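You operate a simulated robot arm through the tools that you are given. There is no shell and no other tool.

The job below is to be done with a simulated two-armed robot. You get a single attempt, and the scene is never put back.

Task
Press sample can 75 until the display grades it, then slide it out.
Fine: can on the slide tray, tray IN, red lever DOWN; red lever UP before you slide it OUT; leave the can on the tray and the blue lever shut.

It is judged by the outcome, as a careful person would: the job done as asked, and still so three seconds after it is handed in. It fails if anything else is knocked over, pushed out of place, dropped, spilled or broken.

Robot
Two 7-joint arms with two-finger grippers on one trunk that stands fixed in place. Base frame: the origin is at the foot of the trunk, x ahead of it, y to its left, z up. Readings come in mm, rad, newtons and seconds.
The left shoulder is at [24, 217, 1130], the right one opposite. With the tool pointing down near the work surface each hand reaches from about 100 to 760 mm from the base axis, measured 20 degrees to its own side. Payload 2.2 kg a hand.
The tool frame of a hand sits at the grasp point between the pads (the TCP): z along the fingers, y along the line on which they close. The tips reach 19 mm beyond it. The gripper opens to 116 mm. The gripper's body begins 70 mm behind the TCP.
Orientation is that of the tool frame in the base frame, as [roll, pitch, yaw] about the fixed x, y, z axes, in that order (R = Rz(yaw) Ry(pitch) Rx(roll)). With the fingers straight down and closing along the base's y, the tool's x points along the base's -x, its y along +y and its z along -z.

Tools
- The arms move only by the tool move_arm. It takes "left_rows", "right_rows" or both (then of equal length, played together; a hand with none holds still); each is a list of rows, each a list of 6 numbers: the shift along the tool's x, y, z in m, then the turn, a rotation vector about the tool's x, y, z in rad. In form: [[x, y, z, rx, ry, rz], ...]. A call has 1 to 20 rows; each row shifts and turns the commanded pose from where the row before left it, along the tool's axes as they then stand. "left_hand" and "right_hand" are, for a hand that has rows, the opening in per cent of the stroke, from 0 (shut) to 100 (fully open), set as the call begins (left out, the last holds). Rows are played at 5 a second. More than 50 mm and 0.15 rad between two rows, or a gripper value outside its range, and nothing of the call is played. A pose out of reach is approached as far as the arm can. The call stops where the force on the tool passes 70 N (or 10 N more than at its start, if that is more) or the arm is blocked; 0.2 s more then pass. The fingers move at their own pace and stop on an object; they squeeze with about 24 N. The grip force told is the motor's: it shows also when the fingers shut on nothing. Time passes only in rows, and 0.2 s behind the last, so rows that do not move let the fingers close. It gives the time, the measured TCP pose, the force on the tool (base axes), the opening and the grip force at its end, in the units of the frame above (readings bear some noise), with the torque about the TCP (base axes, N m) and any sound that the robot's microphone picked up.
- Cameras (640 x 400 px; columns grow to the right, rows downward): "scene" is now at [132.6, 17.9, 1312.1]; the picture's right is [0.19, -0.98, 0.00], its down [-0.44, -0.09, -0.89] and it looks along [0.88, 0.17, -0.45] (base axes); focal length 260 px, centre (320, 200). "left" rides on the left gripper at [69, 15, -97] in its tool frame; the picture's right is [-0.21, 0.98, 0.00], its down [-0.76, -0.17, -0.63] and it looks along [-0.62, -0.13, 0.78] (tool axes); focal length 251 px, centre (320, 200). "right" rides on the right gripper at [69, -15, -97] in its tool frame; the picture's right is [0.21, 0.98, 0.00], its down [-0.76, 0.17, -0.63] and it looks along [-0.62, 0.13, 0.77] (tool axes); focal length 251 px, centre (320, 200). There is no depth. A picture from a camera that has moved, and an enlarged one, comes with that camera's place and axes in the base frame and with its lens.
- get_image(camera): a new picture of that camera. It takes no simulated time.
- raise_lower(by): slides the trunk up (or, below 0, down) by that many mm; the arms and the scene camera ride with it, the base frame stays. It gives what a move gives, with no picture.
- turn_head(pan, tilt): turns the head with the scene camera to pan (to the left, within 1.396 rad either way) and tilt (down, from -0.506 to 1.204), counted from straight ahead of the robot. It gives what a move gives.
- inspect(camera, box): a new picture of the part [left, top, right, bottom] of that camera's present view, enlarged. It takes no simulated time.
- finish_job(): hands the job in; it is judged then, once.

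Places have to be worked out from the pictures, the camera data and where the tool is seen. Open the grippers and draw the arms clear of the work before you hand the job in, unless the task says otherwise.

The tools are called after "Emit:" as name(argument=value, ...) on one line, values as JSON. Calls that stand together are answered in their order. move_arm: Moves the arms, as the interface text tells. Its arguments: {"type":"object","properties":{"left_rows":{"type":"array"},"left_hand":{"type":"number"},"right_rows":{"type":"array"},"right_hand":{"type":"number"}},"required":[]} The other tools are called the same way: raise_lower (by) slides the trunk up or down; turn_head (pan, tilt) turns the head that bears the scene camera; get_image (camera) takes a picture; inspect (camera, box) takes an enlarged picture of a part of a camera's view; finish_job () hands the job in.

At the start:

```text
t: 0.0
left_tool_pos: [423.3, 437.5, 1203.5]
left_ee_rot: [-3.141, 0.0, -3.141]
left_ft_force: [-0.5, -0.3, 1.1]
left_moment: [0.01, 0.0, -0.04]
left_grip_width: 115.9
left_grip_force: 0.0
right_tool_pos: [396.3, -51.9, 1213.9]
right_ee_rot: [3.14, -0.002, -3.14]
right_ft_force: [-1.3, -1.7, -0.2]
right_moment: [-0.01, -0.03, -0.01]
right_grip_width: 116.1
right_grip_force: 0.1
trunk travel left (down, up): [-275.0, 215.0]
head pan, tilt: [0.194, 0.459]
```

scene: 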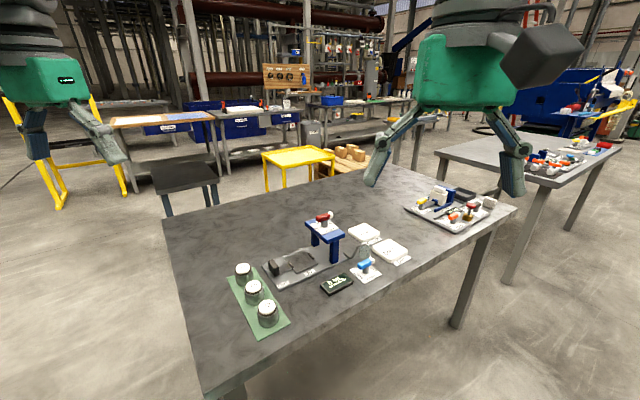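
right: 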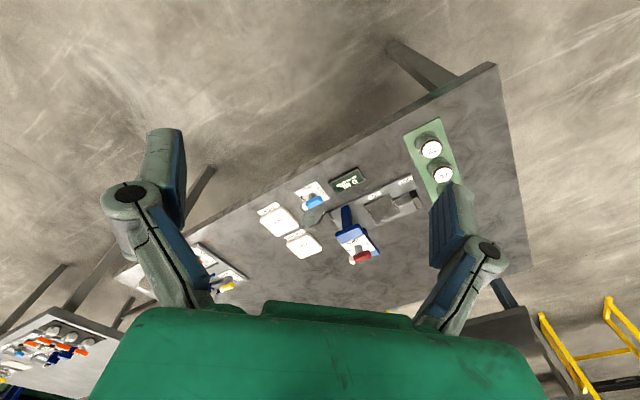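
left: 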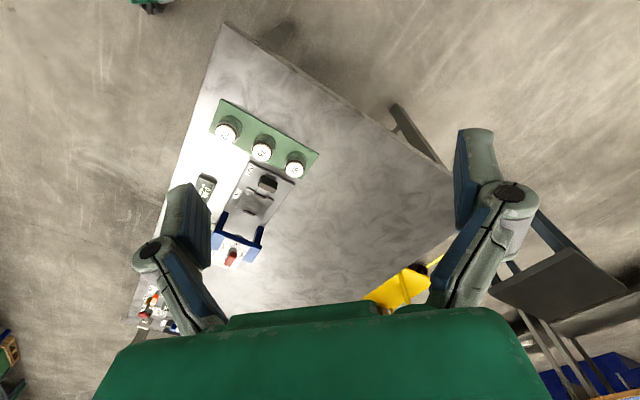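

I start by enlarging the work area to read can labels and the press layout.

Emit:
inspect(camera="scene", box=[210, 190, 430, 345])

Emit:
inspect(camera="left", box=[180, 90, 330, 280])

Emit:
inspect(camera="right", box=[240, 110, 480, 280])

```text
2.58 times, centred on (320, 268) of scene
camera zoom: at [132.6, 17.9, 1312.1], right [0.19, -0.98, 0.0], down [-0.44, -0.09, -0.89], along [0.88, 0.17, -0.45], focal length 670 px, centre (320, 26)
```

zoom: 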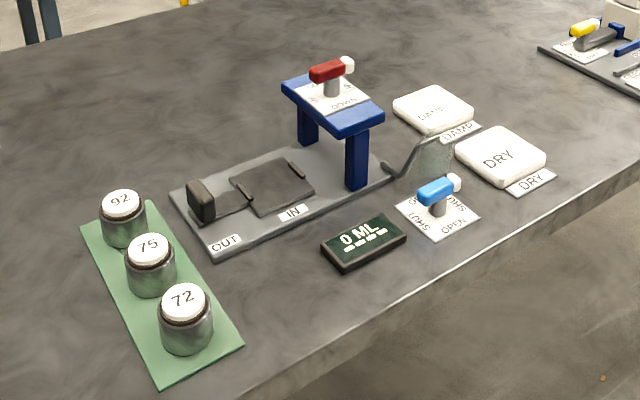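

```text
2.11 times, centred on (255, 185) of left
camera zoom: at [356.0, 452.4, 1299.6], right [0.21, 0.98, 0.0], down [0.76, -0.16, 0.63], along [0.62, -0.14, -0.77], focal length 529 px, centre (457, 232)
```

zoom: 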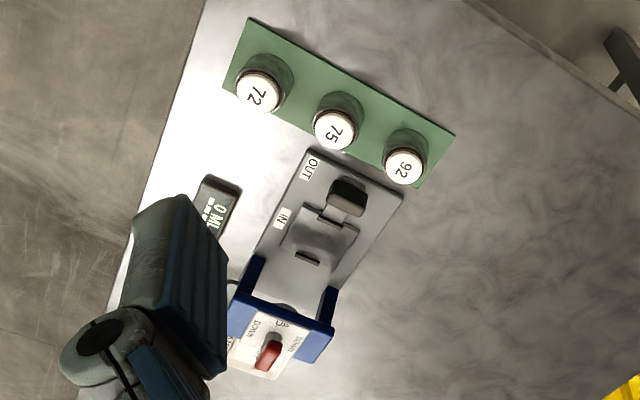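

```text
2.35 times, centred on (360, 195) of right
camera zoom: at [327.9, -68.4, 1309.8], right [-0.22, 0.98, 0.0], down [0.76, 0.17, 0.63], along [0.62, 0.14, -0.78], focal length 592 px, centre (226, 212)
```

zoom: 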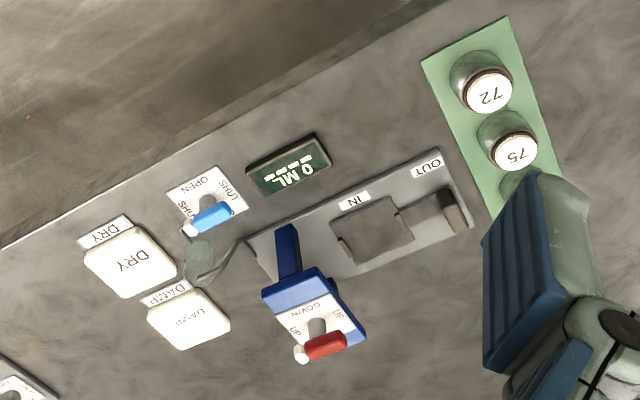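

The scene gives can 75's top near (583, 274, 825), mat/table about z 781, and the red lever around (790, 132, 922). I take tighter views of the levers and tray.

Emit:
inspect(camera="scene", box=[295, 200, 365, 244])

Emit:
inspect(camera="scene", box=[310, 235, 390, 300])

Emit:
inspect(camera="scene", box=[225, 240, 345, 330])

Emit:
inspect(camera="right", box=[320, 200, 400, 275])

Emit:
inspect(camera="right", box=[340, 160, 450, 230])

Emit:
inspect(camera="left", box=[200, 160, 310, 270])

```text
9.09 times, centred on (330, 222) of scene
camera zoom: at [132.6, 17.9, 1312.1], right [0.19, -0.98, 0.0], down [-0.44, -0.09, -0.89], along [0.88, 0.17, -0.45], focal length 2362 px, centre (229, 0)
```

zoom: 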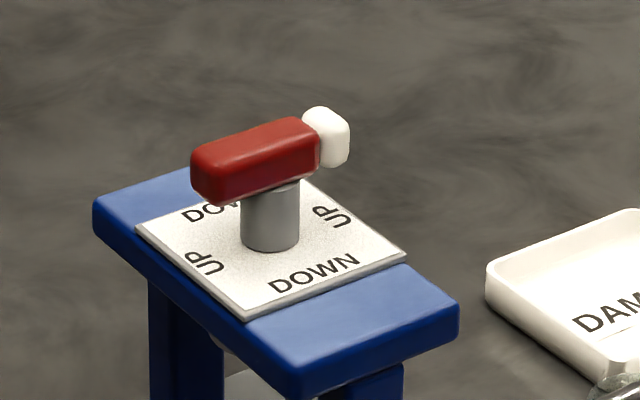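

```text
6.15 times, centred on (350, 268) of scene
camera zoom: at [132.6, 17.9, 1312.1], right [0.19, -0.98, 0.0], down [-0.44, -0.09, -0.89], along [0.88, 0.17, -0.45], focal length 1599 px, centre (135, -215)
```

zoom: 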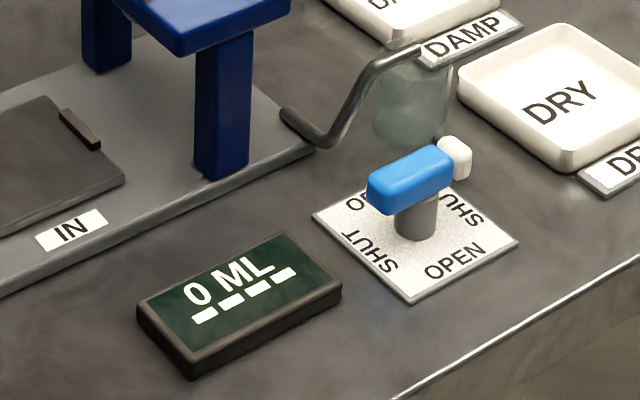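

```text
4.44 times, centred on (285, 285) of scene
camera zoom: at [132.6, 17.9, 1312.1], right [0.19, -0.98, 0.0], down [-0.44, -0.09, -0.89], along [0.88, 0.17, -0.45], focal length 1155 px, centre (476, -178)
```

zoom: 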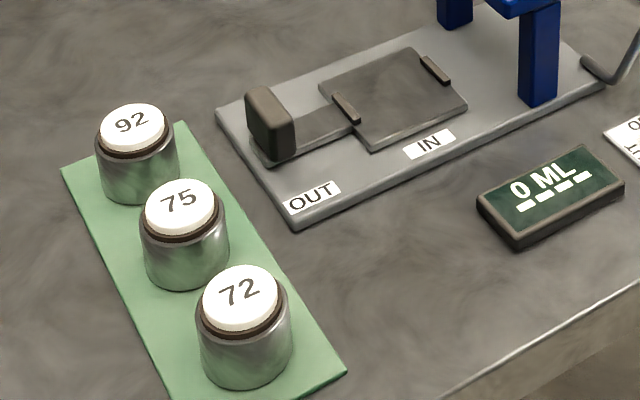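

```text
5.33 times, centred on (360, 238) of right
camera zoom: at [327.9, -68.4, 1309.8], right [-0.22, 0.98, 0.0], down [0.76, 0.17, 0.63], along [0.62, 0.14, -0.78], focal length 1341 px, centre (107, 0)
```

zoom: 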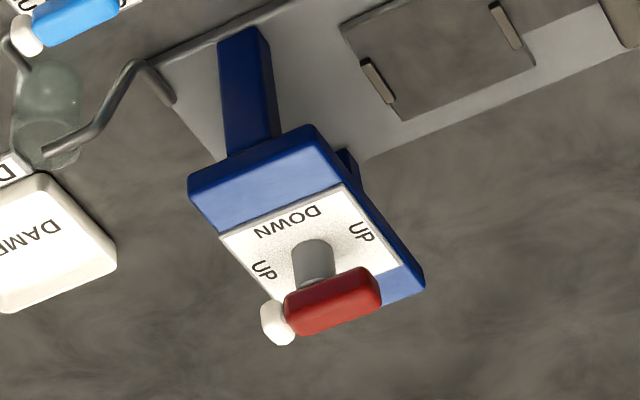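

```text
5.71 times, centred on (395, 195) of right
camera zoom: at [327.9, -68.4, 1309.8], right [-0.22, 0.98, 0.0], down [0.76, 0.17, 0.63], along [0.62, 0.14, -0.78], focal length 1437 px, centre (-109, 229)
```

zoom: 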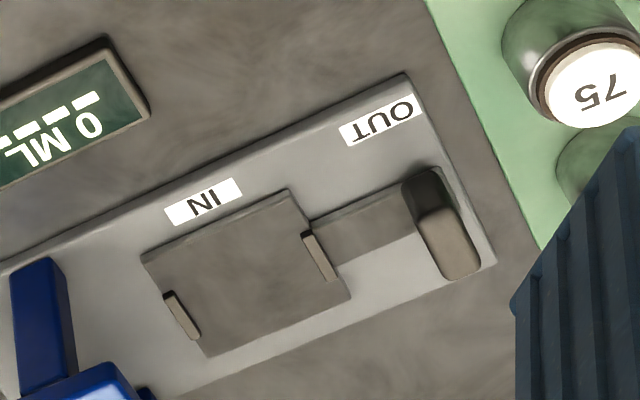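

```text
3.64 times, centred on (255, 215) of left
camera zoom: at [356.0, 452.4, 1299.6], right [0.21, 0.98, 0.0], down [0.76, -0.16, 0.63], along [0.62, -0.14, -0.77], focal length 914 px, centre (556, 146)
```

zoom: 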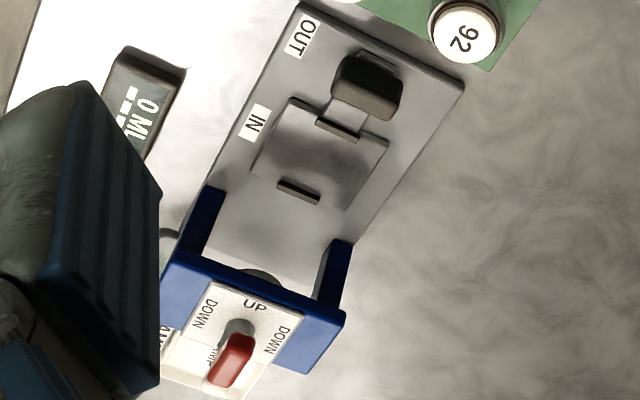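

The assembly lies at about 45° to the base: slide-in direction ≈ (0.70,-0.71), tray centre ≈ (733,191). I turn the left hand by -45° yaw and bring it above can 75 for a closer look.

Emit:
move_arm(left_rows=[[0, 0, 0, 0, 0, 0.1309], [0, 0, 0, 0, 0, 0.1309], [0, 0, 0, 0, 0, 0.1309], [0, 0, 0, 0, 0, 0.1309], [0, 0, 0, 0, 0, 0.1309], [0, 0, 0, 0, 0, 0.1309], [-0.03, 0, 0.03, 0, 0, 0], [-0.03, 0, 0.03, 0, 0, 0], [-0.03, 0, 0.03, 0, 0, 0], [-0.03, 0, 0.03, 0, 0, 0], [-0.03, 0, 0.03, 0, 0, 0]])

```text
t: 2.4
left_tool_pos: [530.3, 331.8, 1053.0]
left_ee_rot: [-3.141, 0.001, 2.358]
left_ft_force: [1.1, 0.6, -0.4]
left_moment: [0.01, 0.04, -0.01]
left_grip_width: 116.0
left_grip_force: 0.0
right_tool_pos: [396.6, -53.6, 1214.5]
right_ee_rot: [-3.141, -0.001, -3.141]
right_ft_force: [1.1, 0.5, 0.5]
right_moment: [-0.02, 0.03, 0.0]
right_grip_width: 116.0
right_grip_force: 0.1
trunk travel left (down, up): [-275.0, 215.0]
head pan, tilt: [0.194, 0.459]
```

The hand is at (530, 332, 1053), yaw 2.358. I look at the work from here.

Emit:
get_image(camera="left")

Emit:
inspect(camera="left", box=[200, 0, 520, 200])

```text
taken
camera left: at [492.0, 391.2, 1150.3], right [0.84, 0.54, 0.0], down [0.42, -0.65, 0.63], along [0.34, -0.53, -0.77], focal length 251 px, centre (320, 200)
```

left: 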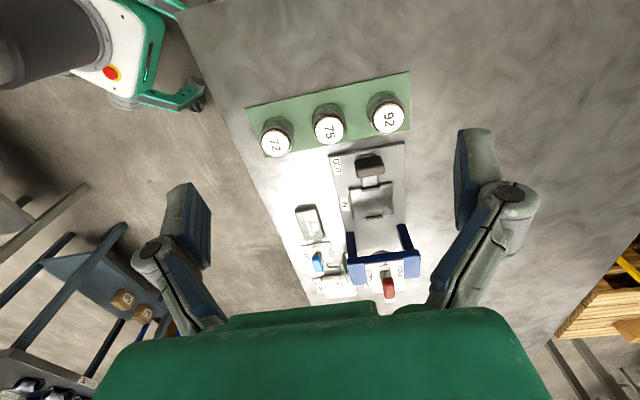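

```text
2.00 times, centred on (360, 100) of left
camera zoom: at [492.0, 391.2, 1150.3], right [0.84, 0.54, 0.0], down [0.42, -0.65, 0.63], along [0.34, -0.53, -0.77], focal length 503 px, centre (240, 400)
```

zoom: 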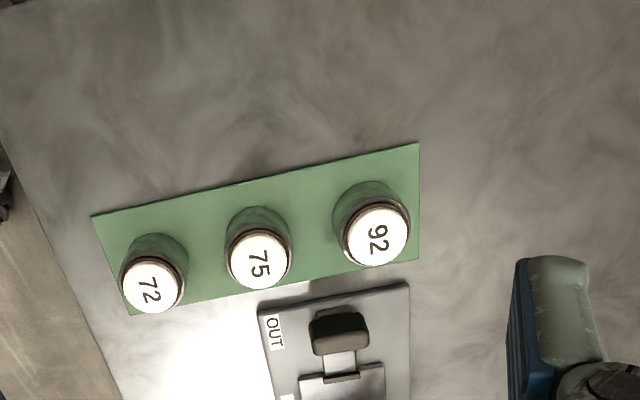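

Can 75 is around (580, 277). I move above it to z≈920 with the opening reduced to 60 % and look again.

Emit:
move_arm(left_rows=[[-0.019, -0.001, 0.033, 0, 0, 0], [-0.019, -0.001, 0.033, 0, 0, 0], [-0.019, -0.001, 0.033, 0, 0, 0], [-0.019, 0, 0.034, 0, 0, 0], [0, 0, 0, 0, 0, 0]], left_hand=60)

Emit:
get_image(camera="left")

Emit:
get_image(camera="scene")

```text
t: 3.6
left_tool_pos: [577.1, 276.8, 922.5]
left_ee_rot: [3.14, 0.0, 2.355]
left_ft_force: [0.0, 0.4, 0.6]
left_moment: [0.02, -0.01, -0.02]
left_grip_width: 69.4
left_grip_force: 0.2
right_tool_pos: [392.8, -53.8, 1215.4]
right_ee_rot: [-3.141, 0.005, -3.14]
right_ft_force: [-0.7, 0.1, 0.0]
right_moment: [0.04, -0.07, 0.01]
right_grip_width: 115.8
right_grip_force: 0.1
trunk travel left (down, up): [-275.0, 215.0]
head pan, tilt: [0.194, 0.459]
```

```text
taken
camera left: at [540.5, 335.6, 1018.9], right [0.84, 0.54, 0.0], down [0.42, -0.65, 0.63], along [0.34, -0.53, -0.77], focal length 251 px, centre (320, 200)
```

left: 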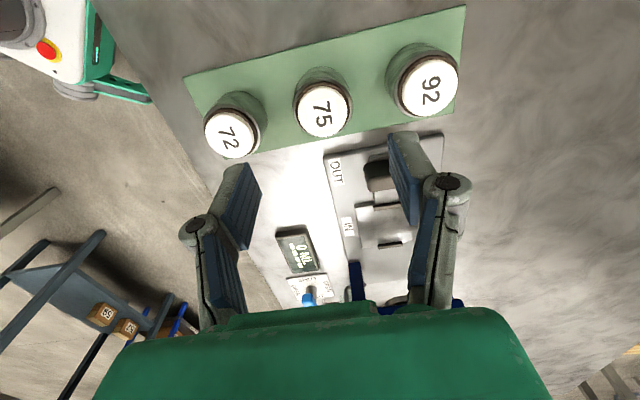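

```text
taken
camera scene: at [132.8, 17.1, 1312.2], right [0.19, -0.98, 0.0], down [-0.44, -0.09, -0.89], along [0.88, 0.17, -0.45], focal length 260 px, centre (320, 200)
```

scene: 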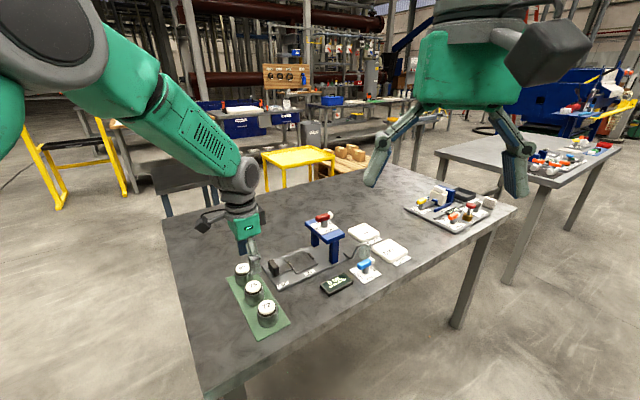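

The can sits about 2 mm off the hand axis. I shift slightly and descend to z≈865, just above the cans, to check alignment.

Emit:
move_arm(left_rows=[[-0.001, 0.002, 0.028, 0, 0, 0], [0, 0, 0.028, 0, 0, 0], [0, 0, 0, 0, 0, 0]], left_hand=60)

Emit:
get_image(camera="left")

Emit:
inspect(camera="scene", box=[205, 200, 345, 340])

```text
t: 4.4
left_tool_pos: [580.4, 276.3, 866.1]
left_ee_rot: [3.14, 0.002, 2.355]
left_ft_force: [-0.1, 0.6, -0.1]
left_moment: [0.0, 0.04, -0.01]
left_grip_width: 69.5
left_grip_force: 0.1
right_tool_pos: [393.4, -53.6, 1214.9]
right_ee_rot: [-3.141, 0.003, -3.139]
right_ft_force: [-0.7, 0.9, 0.4]
right_moment: [-0.01, -0.01, 0.0]
right_grip_width: 115.9
right_grip_force: 0.0
trunk travel left (down, up): [-275.0, 215.0]
head pan, tilt: [0.194, 0.459]
```

```text
taken
camera left: at [543.1, 334.8, 962.4], right [0.84, 0.54, 0.0], down [0.42, -0.65, 0.63], along [0.34, -0.53, -0.77], focal length 251 px, centre (320, 200)
```

left: 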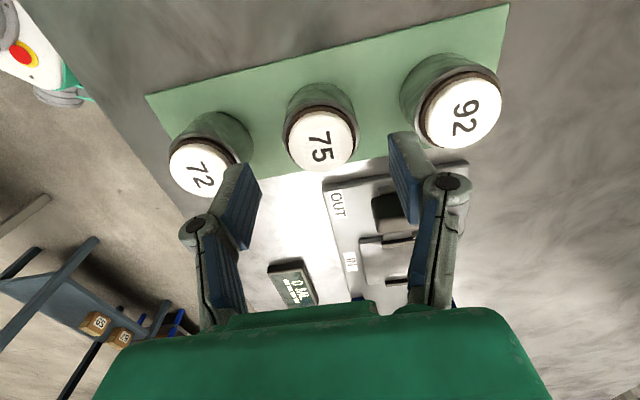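

```text
2.86 times, centred on (275, 270) of scene
camera zoom: at [133.8, 17.2, 1312.1], right [0.19, -0.98, 0.0], down [-0.44, -0.09, -0.89], along [0.88, 0.17, -0.45], focal length 742 px, centre (449, 0)
```

zoom: 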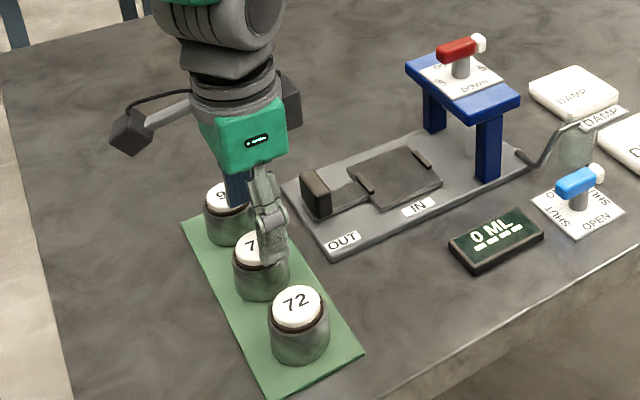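

Can's top centre is about 3 mm back and 2 mm to the side of the hand axis. I correct that and lower to z≈836, then recheck.

Emit:
move_arm(left_rows=[[0.003, 0.002, 0.01, 0, 0, 0], [0, 0, 0.02, 0, 0, 0], [0, 0, 0, 0, 0, 0]])

Emit:
get_image(camera="left")

Emit:
inspect(camera="scene", box=[215, 240, 305, 330])

```text
t: 5.2
left_tool_pos: [580.8, 278.7, 836.3]
left_ee_rot: [3.141, 0.001, 2.359]
left_ft_force: [-0.7, -0.1, -0.2]
left_moment: [0.01, -0.02, 0.01]
left_grip_width: 69.7
left_grip_force: 0.0
right_tool_pos: [394.5, -52.8, 1216.1]
right_ee_rot: [3.139, 0.001, -3.14]
right_ft_force: [0.0, 0.2, 0.0]
right_moment: [-0.03, 0.01, 0.02]
right_grip_width: 116.3
right_grip_force: 0.0
trunk travel left (down, up): [-275.0, 215.0]
head pan, tilt: [0.194, 0.459]
```

```text
taken
camera left: at [542.9, 338.7, 932.5], right [0.84, 0.54, 0.0], down [0.42, -0.65, 0.63], along [0.34, -0.53, -0.77], focal length 251 px, centre (320, 200)
```

left: 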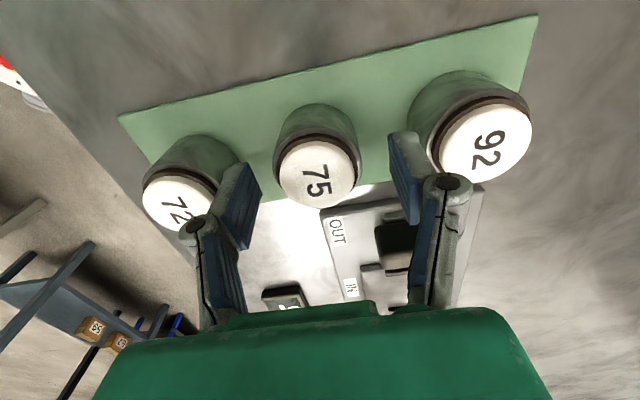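

```text
4.44 times, centred on (260, 285) of scene
camera zoom: at [133.7, 17.3, 1312.1], right [0.19, -0.98, 0.0], down [-0.44, -0.09, -0.89], along [0.88, 0.17, -0.45], focal length 1155 px, centre (587, -178)
```

zoom: 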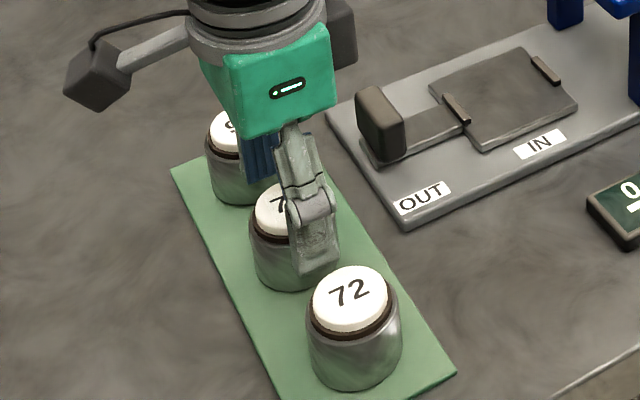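

The can is now within ~1 mm of the hand axis and the fingers run through the gaps. I lower to z≈808 and close.

Emit:
move_arm(left_rows=[[0.001, 0, 0.014, 0, 0, 0], [0, 0, 0.014, 0, 0, 0], [0, 0, 0, 0, 0, 0]])

Emit:
inspect(camera="scene", box=[215, 240, 305, 330])

Emit:
get_image(camera="left")

```text
t: 6.0
left_tool_pos: [580.6, 279.4, 808.0]
left_ee_rot: [-3.141, 0.002, 2.359]
left_ft_force: [0.6, -0.5, 0.4]
left_moment: [0.01, 0.01, 0.0]
left_grip_width: 69.8
left_grip_force: 0.1
right_tool_pos: [394.9, -52.9, 1215.4]
right_ee_rot: [-3.139, 0.0, -3.14]
right_ft_force: [-0.2, -0.5, 0.1]
right_moment: [0.01, 0.0, -0.01]
right_grip_width: 116.2
right_grip_force: 0.0
trunk travel left (down, up): [-275.0, 215.0]
head pan, tilt: [0.194, 0.459]
```

```text
4.44 times, centred on (260, 285) of scene
camera zoom: at [134.0, 17.2, 1312.0], right [0.19, -0.98, 0.0], down [-0.44, -0.09, -0.89], along [0.88, 0.17, -0.45], focal length 1155 px, centre (587, -178)
```

zoom: 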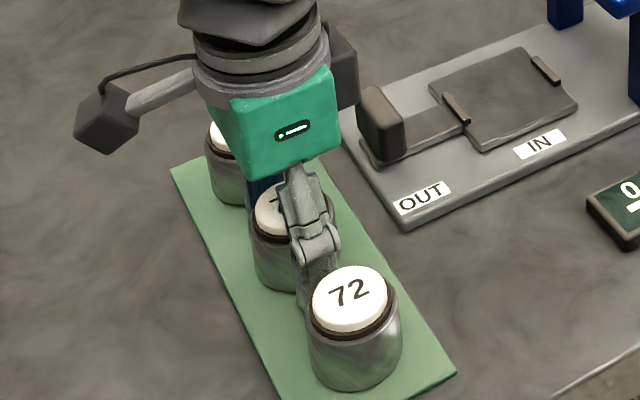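

```text
taken
camera left: at [542.9, 339.3, 905.0], right [0.84, 0.54, 0.0], down [0.42, -0.65, 0.63], along [0.34, -0.53, -0.77], focal length 251 px, centre (320, 200)
```

left: 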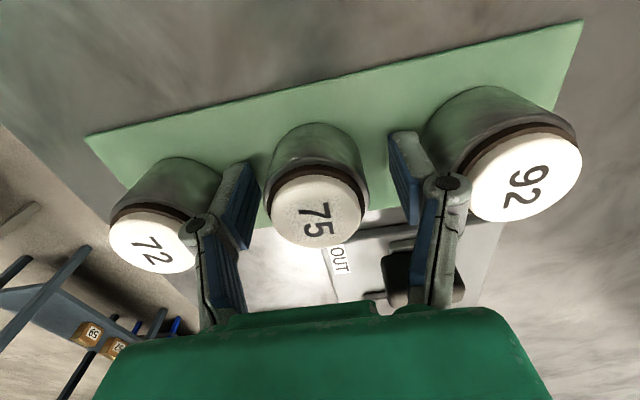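

Well centred. I close the fingers on the can.

Emit:
move_arm(left_rows=[[0, 0, 0, 0, 0, 0], [0, 0, 0, 0, 0, 0], [0, 0, 0, 0, 0, 0], [0, 0, 0, 0, 0, 0]], left_hand=20)

```text
t: 7.0
left_tool_pos: [580.4, 280.0, 810.0]
left_ee_rot: [-3.141, 0.001, 2.357]
left_ft_force: [-1.7, -1.0, 0.3]
left_moment: [-0.02, -0.01, -0.02]
left_grip_width: 46.8
left_grip_force: 24.0
right_tool_pos: [394.6, -53.4, 1213.9]
right_ee_rot: [-3.139, 0.001, -3.139]
right_ft_force: [-0.6, 0.6, -0.4]
right_moment: [-0.04, 0.0, 0.01]
right_grip_width: 116.1
right_grip_force: 0.1
trunk travel left (down, up): [-275.0, 215.0]
head pan, tilt: [0.194, 0.459]
```

Holding at 46.8 mm width with 24 N. I lift straight up 75 mm and look.

Emit:
move_arm(left_rows=[[0, 0, -0.015, 0, 0, 0], [0, 0, -0.03, 0, 0, 0], [0, 0, -0.03, 0, 0, 0], [0, 0, 0, 0, 0, 0]])

Emit:
get_image(camera="left")

Emit:
inspect(camera="scene", box=[205, 200, 345, 340])

```text
t: 8.0
left_tool_pos: [581.1, 281.0, 882.3]
left_ee_rot: [-3.14, 0.002, 2.356]
left_ft_force: [-0.8, -0.2, -0.8]
left_moment: [-0.01, 0.01, 0.03]
left_grip_width: 46.9
left_grip_force: 24.0
right_tool_pos: [396.0, -53.6, 1214.9]
right_ee_rot: [3.141, 0.001, -3.139]
right_ft_force: [-0.1, 0.5, 0.0]
right_moment: [-0.02, -0.01, -0.02]
right_grip_width: 116.0
right_grip_force: 0.1
trunk travel left (down, up): [-275.0, 215.0]
head pan, tilt: [0.194, 0.459]
```

```text
taken
camera left: at [543.5, 339.9, 978.7], right [0.84, 0.54, 0.0], down [0.42, -0.65, 0.63], along [0.34, -0.53, -0.77], focal length 251 px, centre (320, 200)
```

left: 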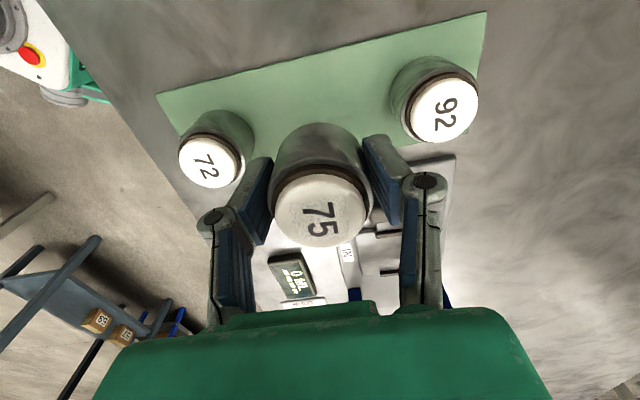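

```text
2.86 times, centred on (275, 270) of scene
camera zoom: at [134.7, 17.3, 1311.9], right [0.19, -0.98, 0.0], down [-0.44, -0.09, -0.89], along [0.88, 0.17, -0.45], focal length 742 px, centre (449, 0)
```

zoom: 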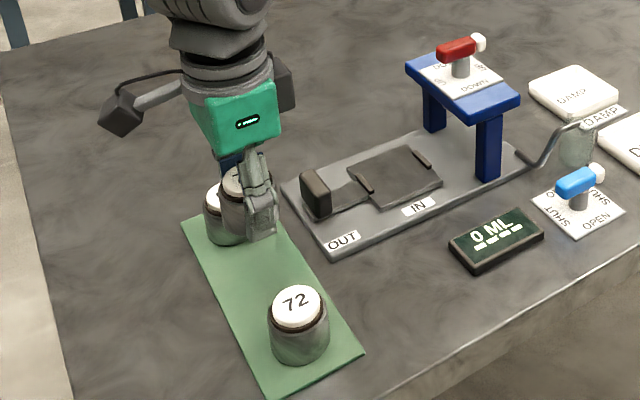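

Can lifted, bottom around z 855, above everything on the way. Several views put the tray centre at about (734.5, 191); I carry the can there at this height.

Emit:
move_arm(left_rows=[[-0.0285, 0.0076, 0, 0, 0, 0], [-0.0285, 0.0076, 0, 0, 0, 0], [-0.0285, 0.0076, 0, 0, 0, 0], [-0.0285, 0.0076, 0, 0, 0, 0], [-0.0285, 0.0076, 0, 0, 0, 0], [-0.0285, 0.0076, 0, 0, 0, 0], [0, 0, 0, 0, 0, 0], [0, 0, 0, 0, 0, 0]])

Emit:
get_image(camera="left")

Emit:
inspect(camera="scene", box=[235, 190, 375, 310])

Emit:
get_image(camera="right")

```text
t: 9.8
left_tool_pos: [718.2, 191.3, 883.3]
left_ee_rot: [-3.141, 0.0, 2.356]
left_ft_force: [0.9, 0.0, -1.5]
left_moment: [-0.05, 0.01, -0.04]
left_grip_width: 46.8
left_grip_force: 24.4
left hand out of reach, approached as far as the arm can: row 6
right_tool_pos: [394.5, -53.6, 1214.9]
right_ee_rot: [-3.14, 0.0, -3.14]
right_ft_force: [0.7, 0.2, -0.1]
right_moment: [-0.02, -0.01, -0.02]
right_grip_width: 116.2
right_grip_force: 0.1
trunk travel left (down, up): [-275.0, 215.0]
head pan, tilt: [0.194, 0.459]
```

```text
taken
camera left: at [681.3, 250.7, 980.9], right [0.84, 0.54, 0.0], down [0.42, -0.65, 0.63], along [0.34, -0.53, -0.77], focal length 251 px, centre (320, 200)
```

left: 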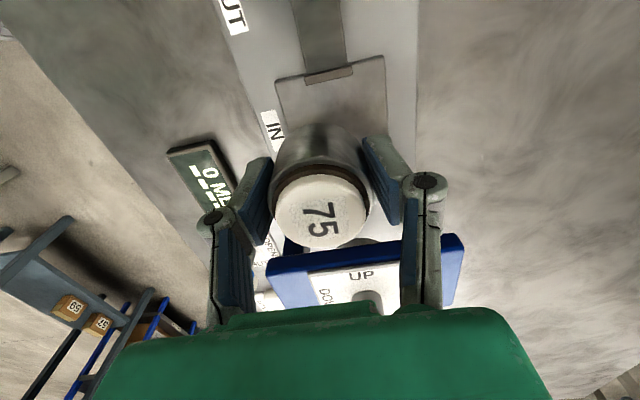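

```text
3.33 times, centred on (305, 250) of scene
camera zoom: at [135.6, 16.5, 1311.8], right [0.19, -0.98, 0.0], down [-0.44, -0.09, -0.89], along [0.88, 0.17, -0.45], focal length 866 px, centre (370, 33)
```

zoom: 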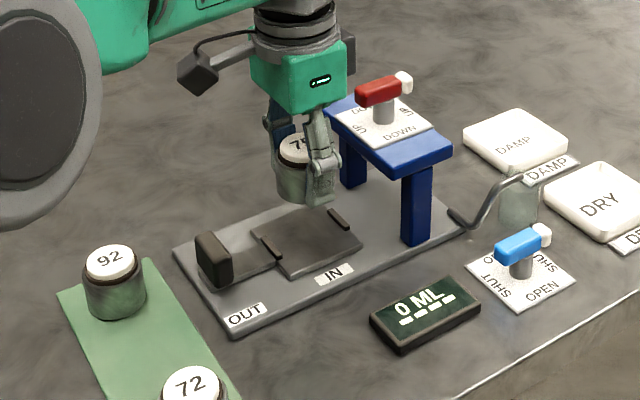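

```text
taken
camera right: at [326.0, -69.7, 1310.2], right [-0.22, 0.98, 0.0], down [0.76, 0.17, 0.63], along [0.62, 0.14, -0.77], focal length 251 px, centre (320, 200)
```

right: 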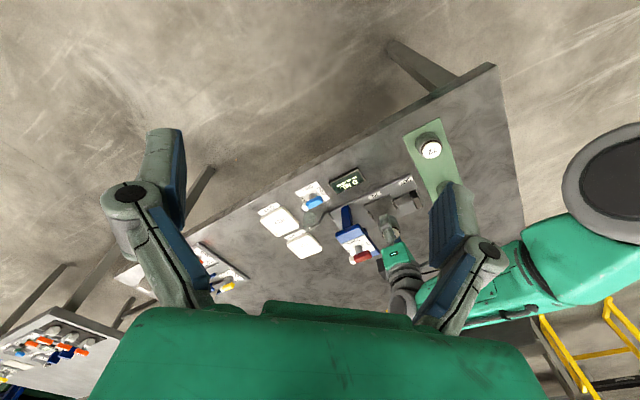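

The hand stops ~16 mm short of the tray centre: straight down is out of reach here. I test how much a tilt of the tool toward the press (about the finger-closing axis) gains, still in the air.

Emit:
move_arm(left_rows=[[0, 0, 0, 0, -0.1, 0], [0, 0, 0, 0, -0.1, 0], [0, 0, 0, 0, 0, 0], [0, 0, 0, 0, 0, 0]])

```text
t: 10.8
left_tool_pos: [714.5, 191.7, 885.9]
left_ee_rot: [-3.141, 0.2, 2.357]
left_ft_force: [-0.4, 0.5, -2.1]
left_moment: [0.01, 0.03, 0.04]
left_grip_width: 46.9
left_grip_force: 24.2
right_tool_pos: [393.9, -54.4, 1214.9]
right_ee_rot: [3.142, 0.002, -3.14]
right_ft_force: [-0.7, 0.5, -0.1]
right_moment: [-0.01, -0.01, 0.02]
right_grip_width: 115.8
right_grip_force: 0.1
trunk travel left (down, up): [-275.0, 215.0]
head pan, tilt: [0.194, 0.459]
```

The tilt itself works (pitch 0.2). I now test shifting the remaining 20 mm along +x at this height.

Emit:
move_arm(left_rows=[[-0.0069, 0.007, 0.0014, 0, 0, 0], [-0.0069, 0.007, 0.0014, 0, 0, 0], [0, 0, 0, 0, 0, 0], [0, 0, 0, 0, 0, 0]])

```text
t: 11.8
left_tool_pos: [734.8, 192.0, 885.1]
left_ee_rot: [-3.142, 0.2, 2.357]
left_ft_force: [0.1, 1.4, -1.5]
left_moment: [-0.01, -0.03, 0.01]
left_grip_width: 46.7
left_grip_force: 23.7
right_tool_pos: [394.6, -54.5, 1214.3]
right_ee_rot: [3.141, 0.0, -3.139]
right_ft_force: [-0.3, -0.8, 0.4]
right_moment: [-0.01, -0.01, 0.0]
right_grip_width: 116.0
right_grip_force: 0.0
trunk travel left (down, up): [-275.0, 215.0]
head pan, tilt: [0.194, 0.459]
```

With 0.2 rad tilt the spot is reachable. So the can stays upright when placed, I'll return it to its mat spot, regrip it with the tool tilted ~0.25 rad about the closing axis, and carry it again.

Emit:
move_arm(left_rows=[[0.02793, -0.00787, -0.00567, 0, 0, 0], [0.02793, -0.00787, -0.00567, 0, 0, 0], [0.02793, -0.00787, -0.00567, 0, 0, 0], [0.02793, -0.00787, -0.00567, 0, 0, 0], [0.02793, -0.00787, -0.00567, 0, 0, 0], [0.02793, -0.00787, -0.00567, 0, 0, 0], [0, 0, 0, 0, 0.1, 0], [0, 0, 0, 0, 0.1, 0], [0, 0, 0, 0, 0, 0]])

Emit:
get_image(camera="left")

```text
t: 13.8
left_tool_pos: [579.9, 278.7, 886.2]
left_ee_rot: [3.139, 0.001, 2.356]
left_ft_force: [0.5, 0.7, -1.6]
left_moment: [-0.03, 0.02, -0.01]
left_grip_width: 46.6
left_grip_force: 23.6
right_tool_pos: [394.3, -54.2, 1215.8]
right_ee_rot: [3.141, 0.001, -3.139]
right_ft_force: [-0.2, -0.5, -0.6]
right_moment: [0.0, -0.01, 0.01]
right_grip_width: 115.8
right_grip_force: 0.0
trunk travel left (down, up): [-275.0, 215.0]
head pan, tilt: [0.194, 0.459]
```

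```text
taken
camera left: at [541.8, 336.8, 982.3], right [0.84, 0.54, 0.0], down [0.42, -0.65, 0.63], along [0.34, -0.53, -0.77], focal length 251 px, centre (320, 200)
```

left: 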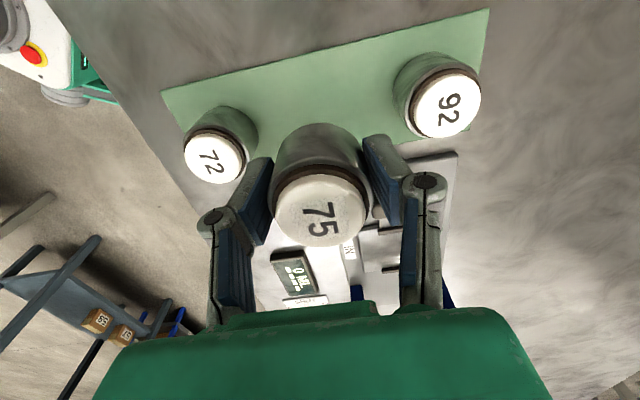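

The hand is back over the can's mat spot, upright. I lower to a few millimetres above the grasp height.

Emit:
move_arm(left_rows=[[0, 0, 0.03, 0, 0, 0], [0, 0, 0.03, 0, 0, 0], [0, 0, 0.012, 0, 0, 0], [0, 0, 0, 0, 0, 0]])

```text
t: 14.8
left_tool_pos: [578.5, 280.4, 814.1]
left_ee_rot: [-3.14, 0.002, 2.357]
left_ft_force: [0.1, 0.0, -0.8]
left_moment: [-0.03, -0.02, -0.06]
left_grip_width: 46.9
left_grip_force: 24.0
right_tool_pos: [394.5, -52.8, 1214.9]
right_ee_rot: [3.142, 0.001, -3.139]
right_ft_force: [0.6, 0.7, 0.0]
right_moment: [-0.02, -0.01, -0.02]
right_grip_width: 116.0
right_grip_force: 0.1
trunk travel left (down, up): [-275.0, 215.0]
head pan, tilt: [0.194, 0.459]
```

No contact yet at 814; I go down in 2 mm steps.

Emit:
move_arm(left_rows=[[0, 0, 0.002, 0, 0, 0], [0, 0, 0.002, 0, 0, 0], [0, 0, 0, 0, 0, 0]])

```text
t: 15.6
left_tool_pos: [579.5, 279.7, 808.4]
left_ee_rot: [3.142, 0.002, 2.356]
left_ft_force: [-1.2, 0.1, 0.4]
left_moment: [-0.04, 0.0, -0.04]
left_grip_width: 46.8
left_grip_force: 24.2
right_tool_pos: [395.9, -52.8, 1215.2]
right_ee_rot: [3.141, 0.001, -3.14]
right_ft_force: [0.2, -0.8, 0.4]
right_moment: [-0.02, -0.02, 0.02]
right_grip_width: 115.9
right_grip_force: 0.1
trunk travel left (down, up): [-275.0, 215.0]
head pan, tilt: [0.194, 0.459]
```

The carried weight reads off, so contact is likely near; one more millimetre to confirm.

Emit:
move_arm(left_rows=[[0, 0, 0.001, 0, 0, 0], [0, 0, 0, 0, 0, 0], [0, 0, 0, 0, 0, 0]])

Emit:
inspect(camera="scene", box=[215, 240, 305, 330])

```text
t: 16.4
left_tool_pos: [579.8, 279.2, 808.1]
left_ee_rot: [3.138, 0.001, 2.358]
left_ft_force: [-1.1, 1.1, 9.6]
left_moment: [-0.13, 0.13, -0.01]
left_grip_width: 46.8
left_grip_force: 23.6
right_tool_pos: [394.9, -52.9, 1214.8]
right_ee_rot: [-3.141, 0.002, -3.14]
right_ft_force: [0.8, 0.2, 0.1]
right_moment: [-0.01, 0.0, 0.0]
right_grip_width: 115.8
right_grip_force: 0.1
trunk travel left (down, up): [-275.0, 215.0]
head pan, tilt: [0.194, 0.459]
```

```text
4.44 times, centred on (260, 285) of scene
camera zoom: at [132.6, 17.1, 1312.3], right [0.19, -0.98, 0.0], down [-0.44, -0.09, -0.89], along [0.88, 0.17, -0.45], focal length 1155 px, centre (587, -178)
```

zoom: 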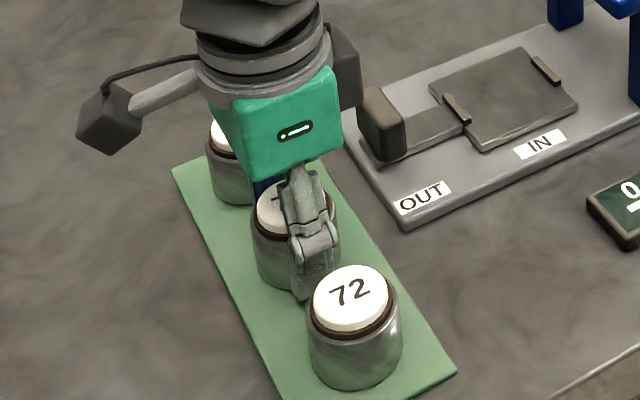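

Contact (9.6 N): the can stands on the mat. I open to 60 %, raise 2 mm, tilt the tool 0.25 rad about its y axis around the can, and look.

Emit:
move_arm(left_rows=[[0, 0, 0, 0, 0, 0], [0, 0, 0, 0, 0, 0], [0, 0, -0.002, 0, 0, 0], [0, 0, 0, 0, -0.0834, 0], [0, 0, 0, 0, -0.0833, 0], [0, 0, 0, 0, -0.0833, 0], [0, 0, 0, 0, 0, 0]], left_hand=60)

Emit:
get_image(camera="left")

Emit:
inspect(camera="scene", box=[215, 240, 305, 330])

```text
t: 18.0
left_tool_pos: [579.1, 280.8, 810.9]
left_ee_rot: [-3.141, 0.254, 2.355]
left_ft_force: [0.0, 0.0, -0.1]
left_moment: [-0.01, 0.03, -0.01]
left_grip_width: 69.6
left_grip_force: 0.1
right_tool_pos: [394.1, -53.3, 1215.7]
right_ee_rot: [3.141, -0.001, -3.14]
right_ft_force: [0.0, 0.4, -0.2]
right_moment: [0.02, 0.01, -0.03]
right_grip_width: 116.1
right_grip_force: 0.1
trunk travel left (down, up): [-275.0, 215.0]
head pan, tilt: [0.194, 0.459]
```

```text
taken
camera left: at [526.2, 354.2, 885.9], right [0.84, 0.54, 0.05], down [0.29, -0.52, 0.8], along [0.46, -0.66, -0.6], focal length 251 px, centre (320, 200)
```

left: 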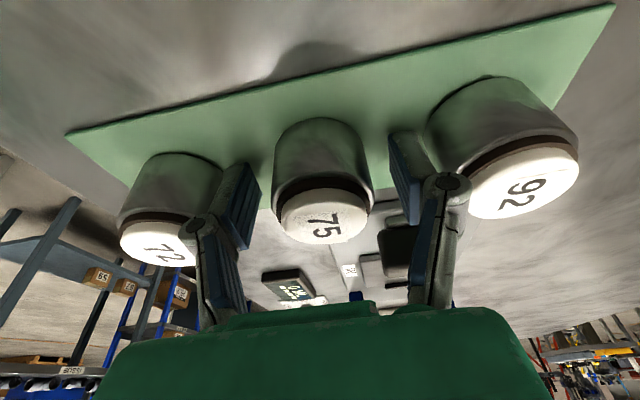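

```text
4.44 times, centred on (260, 285) of scene
camera zoom: at [134.1, 18.2, 1312.0], right [0.19, -0.98, 0.0], down [-0.44, -0.09, -0.89], along [0.88, 0.17, -0.45], focal length 1155 px, centre (587, -178)
```

zoom: 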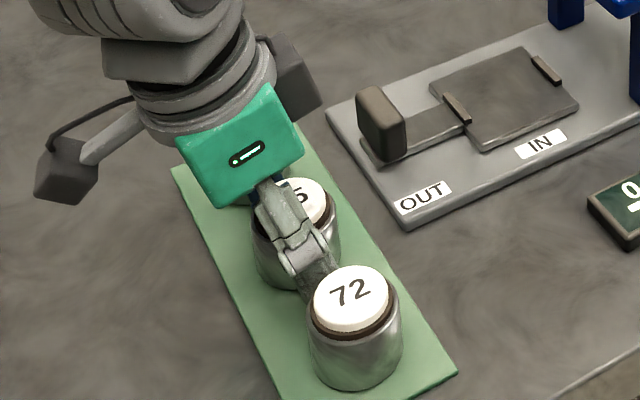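

The can is upright between the fingers with the tool tilted. I close, then lift straight up (base z) 75 mm.

Emit:
move_arm(left_rows=[[0, 0, 0, 0, 0, 0], [0, 0, 0, 0, 0, 0], [0, 0, 0, 0, 0, 0], [0, 0, 0, 0, 0, 0], [-0.0037, 0, -0.0145, 0, 0, 0], [-0.0074, 0, -0.029, 0, 0, 0], [-0.0074, 0, -0.029, 0, 0, 0], [0, 0, 0, 0, 0, 0]], left_hand=20)

Emit:
inspect(camera="scene", box=[205, 200, 345, 340])

```text
t: 19.8
left_tool_pos: [579.4, 278.2, 885.5]
left_ee_rot: [3.142, 0.252, 2.358]
left_ft_force: [0.8, 0.2, -0.7]
left_moment: [0.02, 0.01, 0.0]
left_grip_width: 46.6
left_grip_force: 23.8
right_tool_pos: [395.8, -53.2, 1214.4]
right_ee_rot: [3.141, 0.0, -3.139]
right_ft_force: [0.3, -0.2, 0.9]
right_moment: [0.01, 0.05, -0.02]
right_grip_width: 116.1
right_grip_force: 0.0
trunk travel left (down, up): [-275.0, 215.0]
head pan, tilt: [0.194, 0.459]
```

```text
2.86 times, centred on (275, 270) of scene
camera zoom: at [134.5, 17.8, 1311.9], right [0.19, -0.98, 0.0], down [-0.44, -0.09, -0.89], along [0.88, 0.17, -0.45], focal length 742 px, centre (449, 0)
```

zoom: 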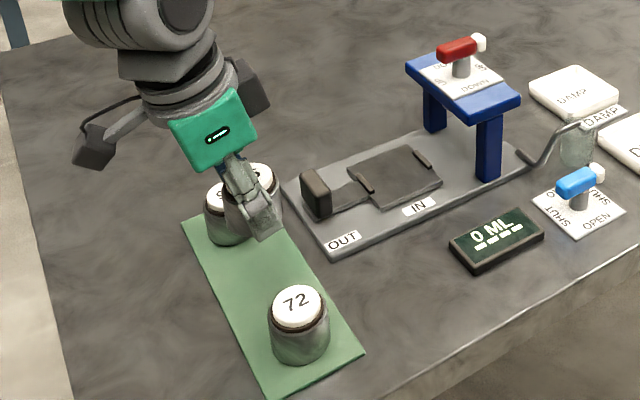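

Gripped and lifted upright. I carry it to above the tray centre (734.5, 191.5).

Emit:
move_arm(left_rows=[[-0.02773, 0.00787, 0.00708, 0, 0, 0], [-0.02773, 0.00787, 0.00708, 0, 0, 0], [-0.02773, 0.00787, 0.00708, 0, 0, 0], [-0.02773, 0.00787, 0.00708, 0, 0, 0], [-0.02773, 0.00787, 0.00708, 0, 0, 0], [-0.02773, 0.00787, 0.00708, 0, 0, 0], [0, 0, 0, 0, 0, 0], [0, 0, 0, 0, 0, 0]])

Emit:
get_image(camera="left")

Emit:
inspect(camera="scene", box=[250, 210, 350, 300])

```text
t: 21.6
left_tool_pos: [734.9, 191.8, 884.3]
left_ee_rot: [-3.141, 0.251, 2.358]
left_ft_force: [0.2, 0.8, -2.2]
left_moment: [-0.01, -0.03, 0.03]
left_grip_width: 46.7
left_grip_force: 23.9
right_tool_pos: [394.5, -52.4, 1214.7]
right_ee_rot: [3.141, 0.001, -3.14]
right_ft_force: [-0.4, -0.1, -0.9]
right_moment: [0.01, 0.01, 0.03]
right_grip_width: 115.9
right_grip_force: 0.1
trunk travel left (down, up): [-275.0, 215.0]
head pan, tilt: [0.194, 0.459]
```

```text
taken
camera left: at [682.2, 265.5, 961.6], right [0.84, 0.54, 0.05], down [0.29, -0.52, 0.8], along [0.46, -0.65, -0.6], focal length 251 px, centre (320, 200)
```

left: 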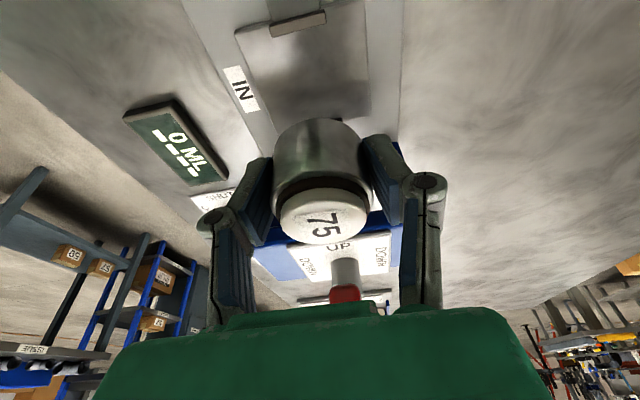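

```text
4.44 times, centred on (300, 255) of scene
camera zoom: at [135.0, 17.1, 1311.9], right [0.19, -0.98, 0.0], down [-0.44, -0.09, -0.89], along [0.88, 0.17, -0.45], focal length 1155 px, centre (409, -44)
```

zoom: 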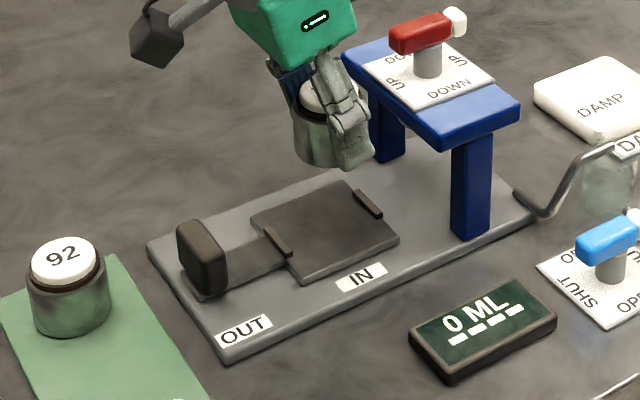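

Hand-camera and scene agree on the tray: TCP is within ~2 mm of the centre between ridges. I lower straight down to z≈828.

Emit:
move_arm(left_rows=[[0.0047, -0.0005, 0.0182, 0, 0, 0], [0.0047, -0.0005, 0.0182, 0, 0, 0], [0.0047, 0, 0.0182, 0, 0, 0], [0, 0, 0, 0, 0, 0], [0, 0, 0, 0, 0, 0]])

Emit:
get_image(camera="left")

Emit:
inspect(camera="scene", box=[250, 210, 350, 300])

```text
t: 22.8
left_tool_pos: [735.6, 189.1, 829.0]
left_ee_rot: [-3.14, 0.249, 2.355]
left_ft_force: [-0.3, -0.6, -0.4]
left_moment: [0.01, -0.03, 0.03]
left_grip_width: 46.4
left_grip_force: 23.9
right_tool_pos: [394.8, -53.8, 1216.0]
right_ee_rot: [3.141, 0.003, 3.141]
right_ft_force: [-0.1, -0.7, 0.0]
right_moment: [-0.03, 0.02, 0.0]
right_grip_width: 116.0
right_grip_force: 0.1
trunk travel left (down, up): [-275.0, 215.0]
head pan, tilt: [0.194, 0.459]
```

```text
taken
camera left: at [682.8, 264.7, 905.0], right [0.84, 0.54, 0.05], down [0.29, -0.52, 0.8], along [0.46, -0.65, -0.6], focal length 251 px, centre (320, 200)
```

left: 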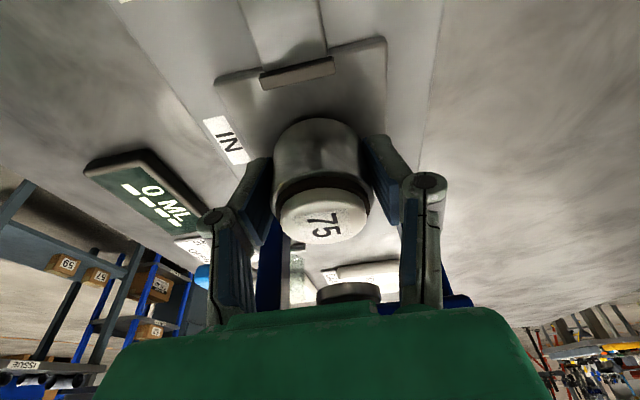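

```text
4.44 times, centred on (300, 255) of scene
camera zoom: at [134.8, 16.8, 1312.0], right [0.19, -0.98, 0.0], down [-0.44, -0.09, -0.89], along [0.88, 0.17, -0.45], focal length 1155 px, centre (409, -44)
```

zoom: 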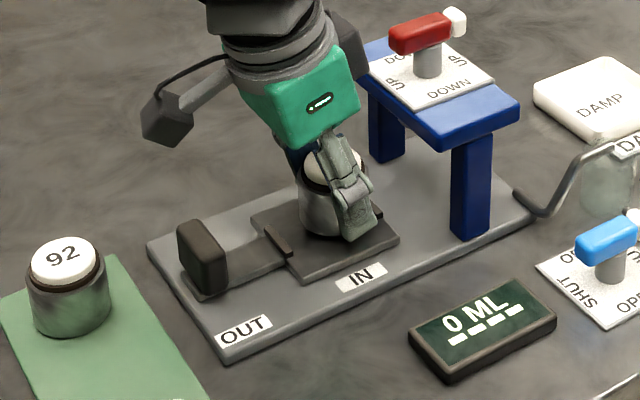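

Alignment looks good; the can should go ~3 mm back to be mid-way between the ridges. I shift and lower in small steps.

Emit:
move_arm(left_rows=[[0.0029, 0, -0.0007, 0, 0, 0], [0.0007, 0, 0.0029, 0, 0, 0], [0.0005, 0, 0.0019, 0, 0, 0], [0, 0, 0, 0, 0, 0]])

```text
t: 23.8
left_tool_pos: [734.8, 192.1, 823.2]
left_ee_rot: [3.14, 0.251, 2.358]
left_ft_force: [0.7, -0.1, 2.3]
left_moment: [0.06, 0.0, -0.03]
left_grip_width: 46.7
left_grip_force: 23.6
right_tool_pos: [393.7, -54.4, 1215.5]
right_ee_rot: [3.142, 0.001, -3.139]
right_ft_force: [-0.2, -0.2, -0.3]
right_moment: [0.0, -0.02, 0.0]
right_grip_width: 116.0
right_grip_force: 0.1
trunk travel left (down, up): [-275.0, 215.0]
head pan, tilt: [0.194, 0.459]
```

The force is rising (about +2 N), so the can is touching or nearly so; I check the picture and lower 1 mm more.

Emit:
move_arm(left_rows=[[0.0003, 0, 0.001, 0, 0, 0], [0, 0, 0, 0, 0, 0], [0, 0, 0, 0, 0, 0]])

Emit:
inspect(camera="scene", box=[280, 230, 350, 290])

Emit:
inspect(camera="left", box=[200, 0, 440, 200])

```text
t: 24.6
left_tool_pos: [732.4, 192.9, 824.1]
left_ee_rot: [3.138, 0.254, 2.356]
left_ft_force: [2.6, 0.7, 10.4]
left_moment: [0.13, 0.11, -0.05]
left_grip_width: 46.8
left_grip_force: 24.4
right_tool_pos: [394.0, -53.3, 1214.3]
right_ee_rot: [-3.141, 0.002, -3.14]
right_ft_force: [-0.2, 0.6, -0.9]
right_moment: [-0.02, 0.03, -0.02]
right_grip_width: 116.1
right_grip_force: 0.1
trunk travel left (down, up): [-275.0, 215.0]
head pan, tilt: [0.194, 0.459]
```

```text
6.67 times, centred on (315, 260) of scene
camera zoom: at [133.3, 16.6, 1312.2], right [0.19, -0.98, 0.0], down [-0.44, -0.09, -0.89], along [0.88, 0.17, -0.45], focal length 1732 px, centre (353, -200)
```

zoom: 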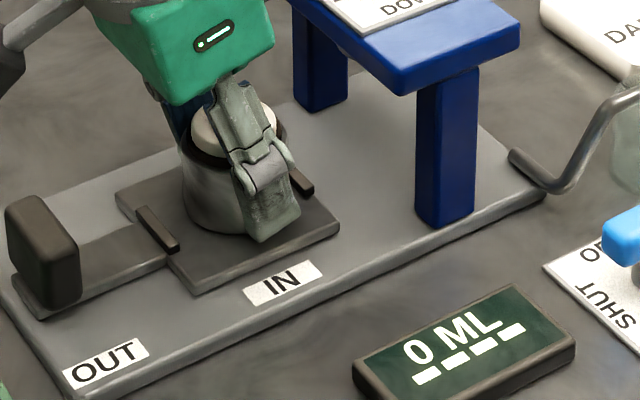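

```text
2.00 times, centred on (320, 100) of left
camera zoom: at [679.9, 266.6, 899.9], right [0.84, 0.54, 0.06], down [0.29, -0.52, 0.8], along [0.47, -0.65, -0.6], focal length 503 px, centre (320, 400)
```

zoom: 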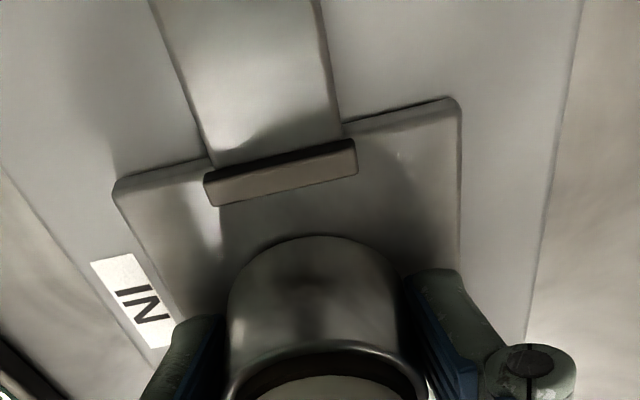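

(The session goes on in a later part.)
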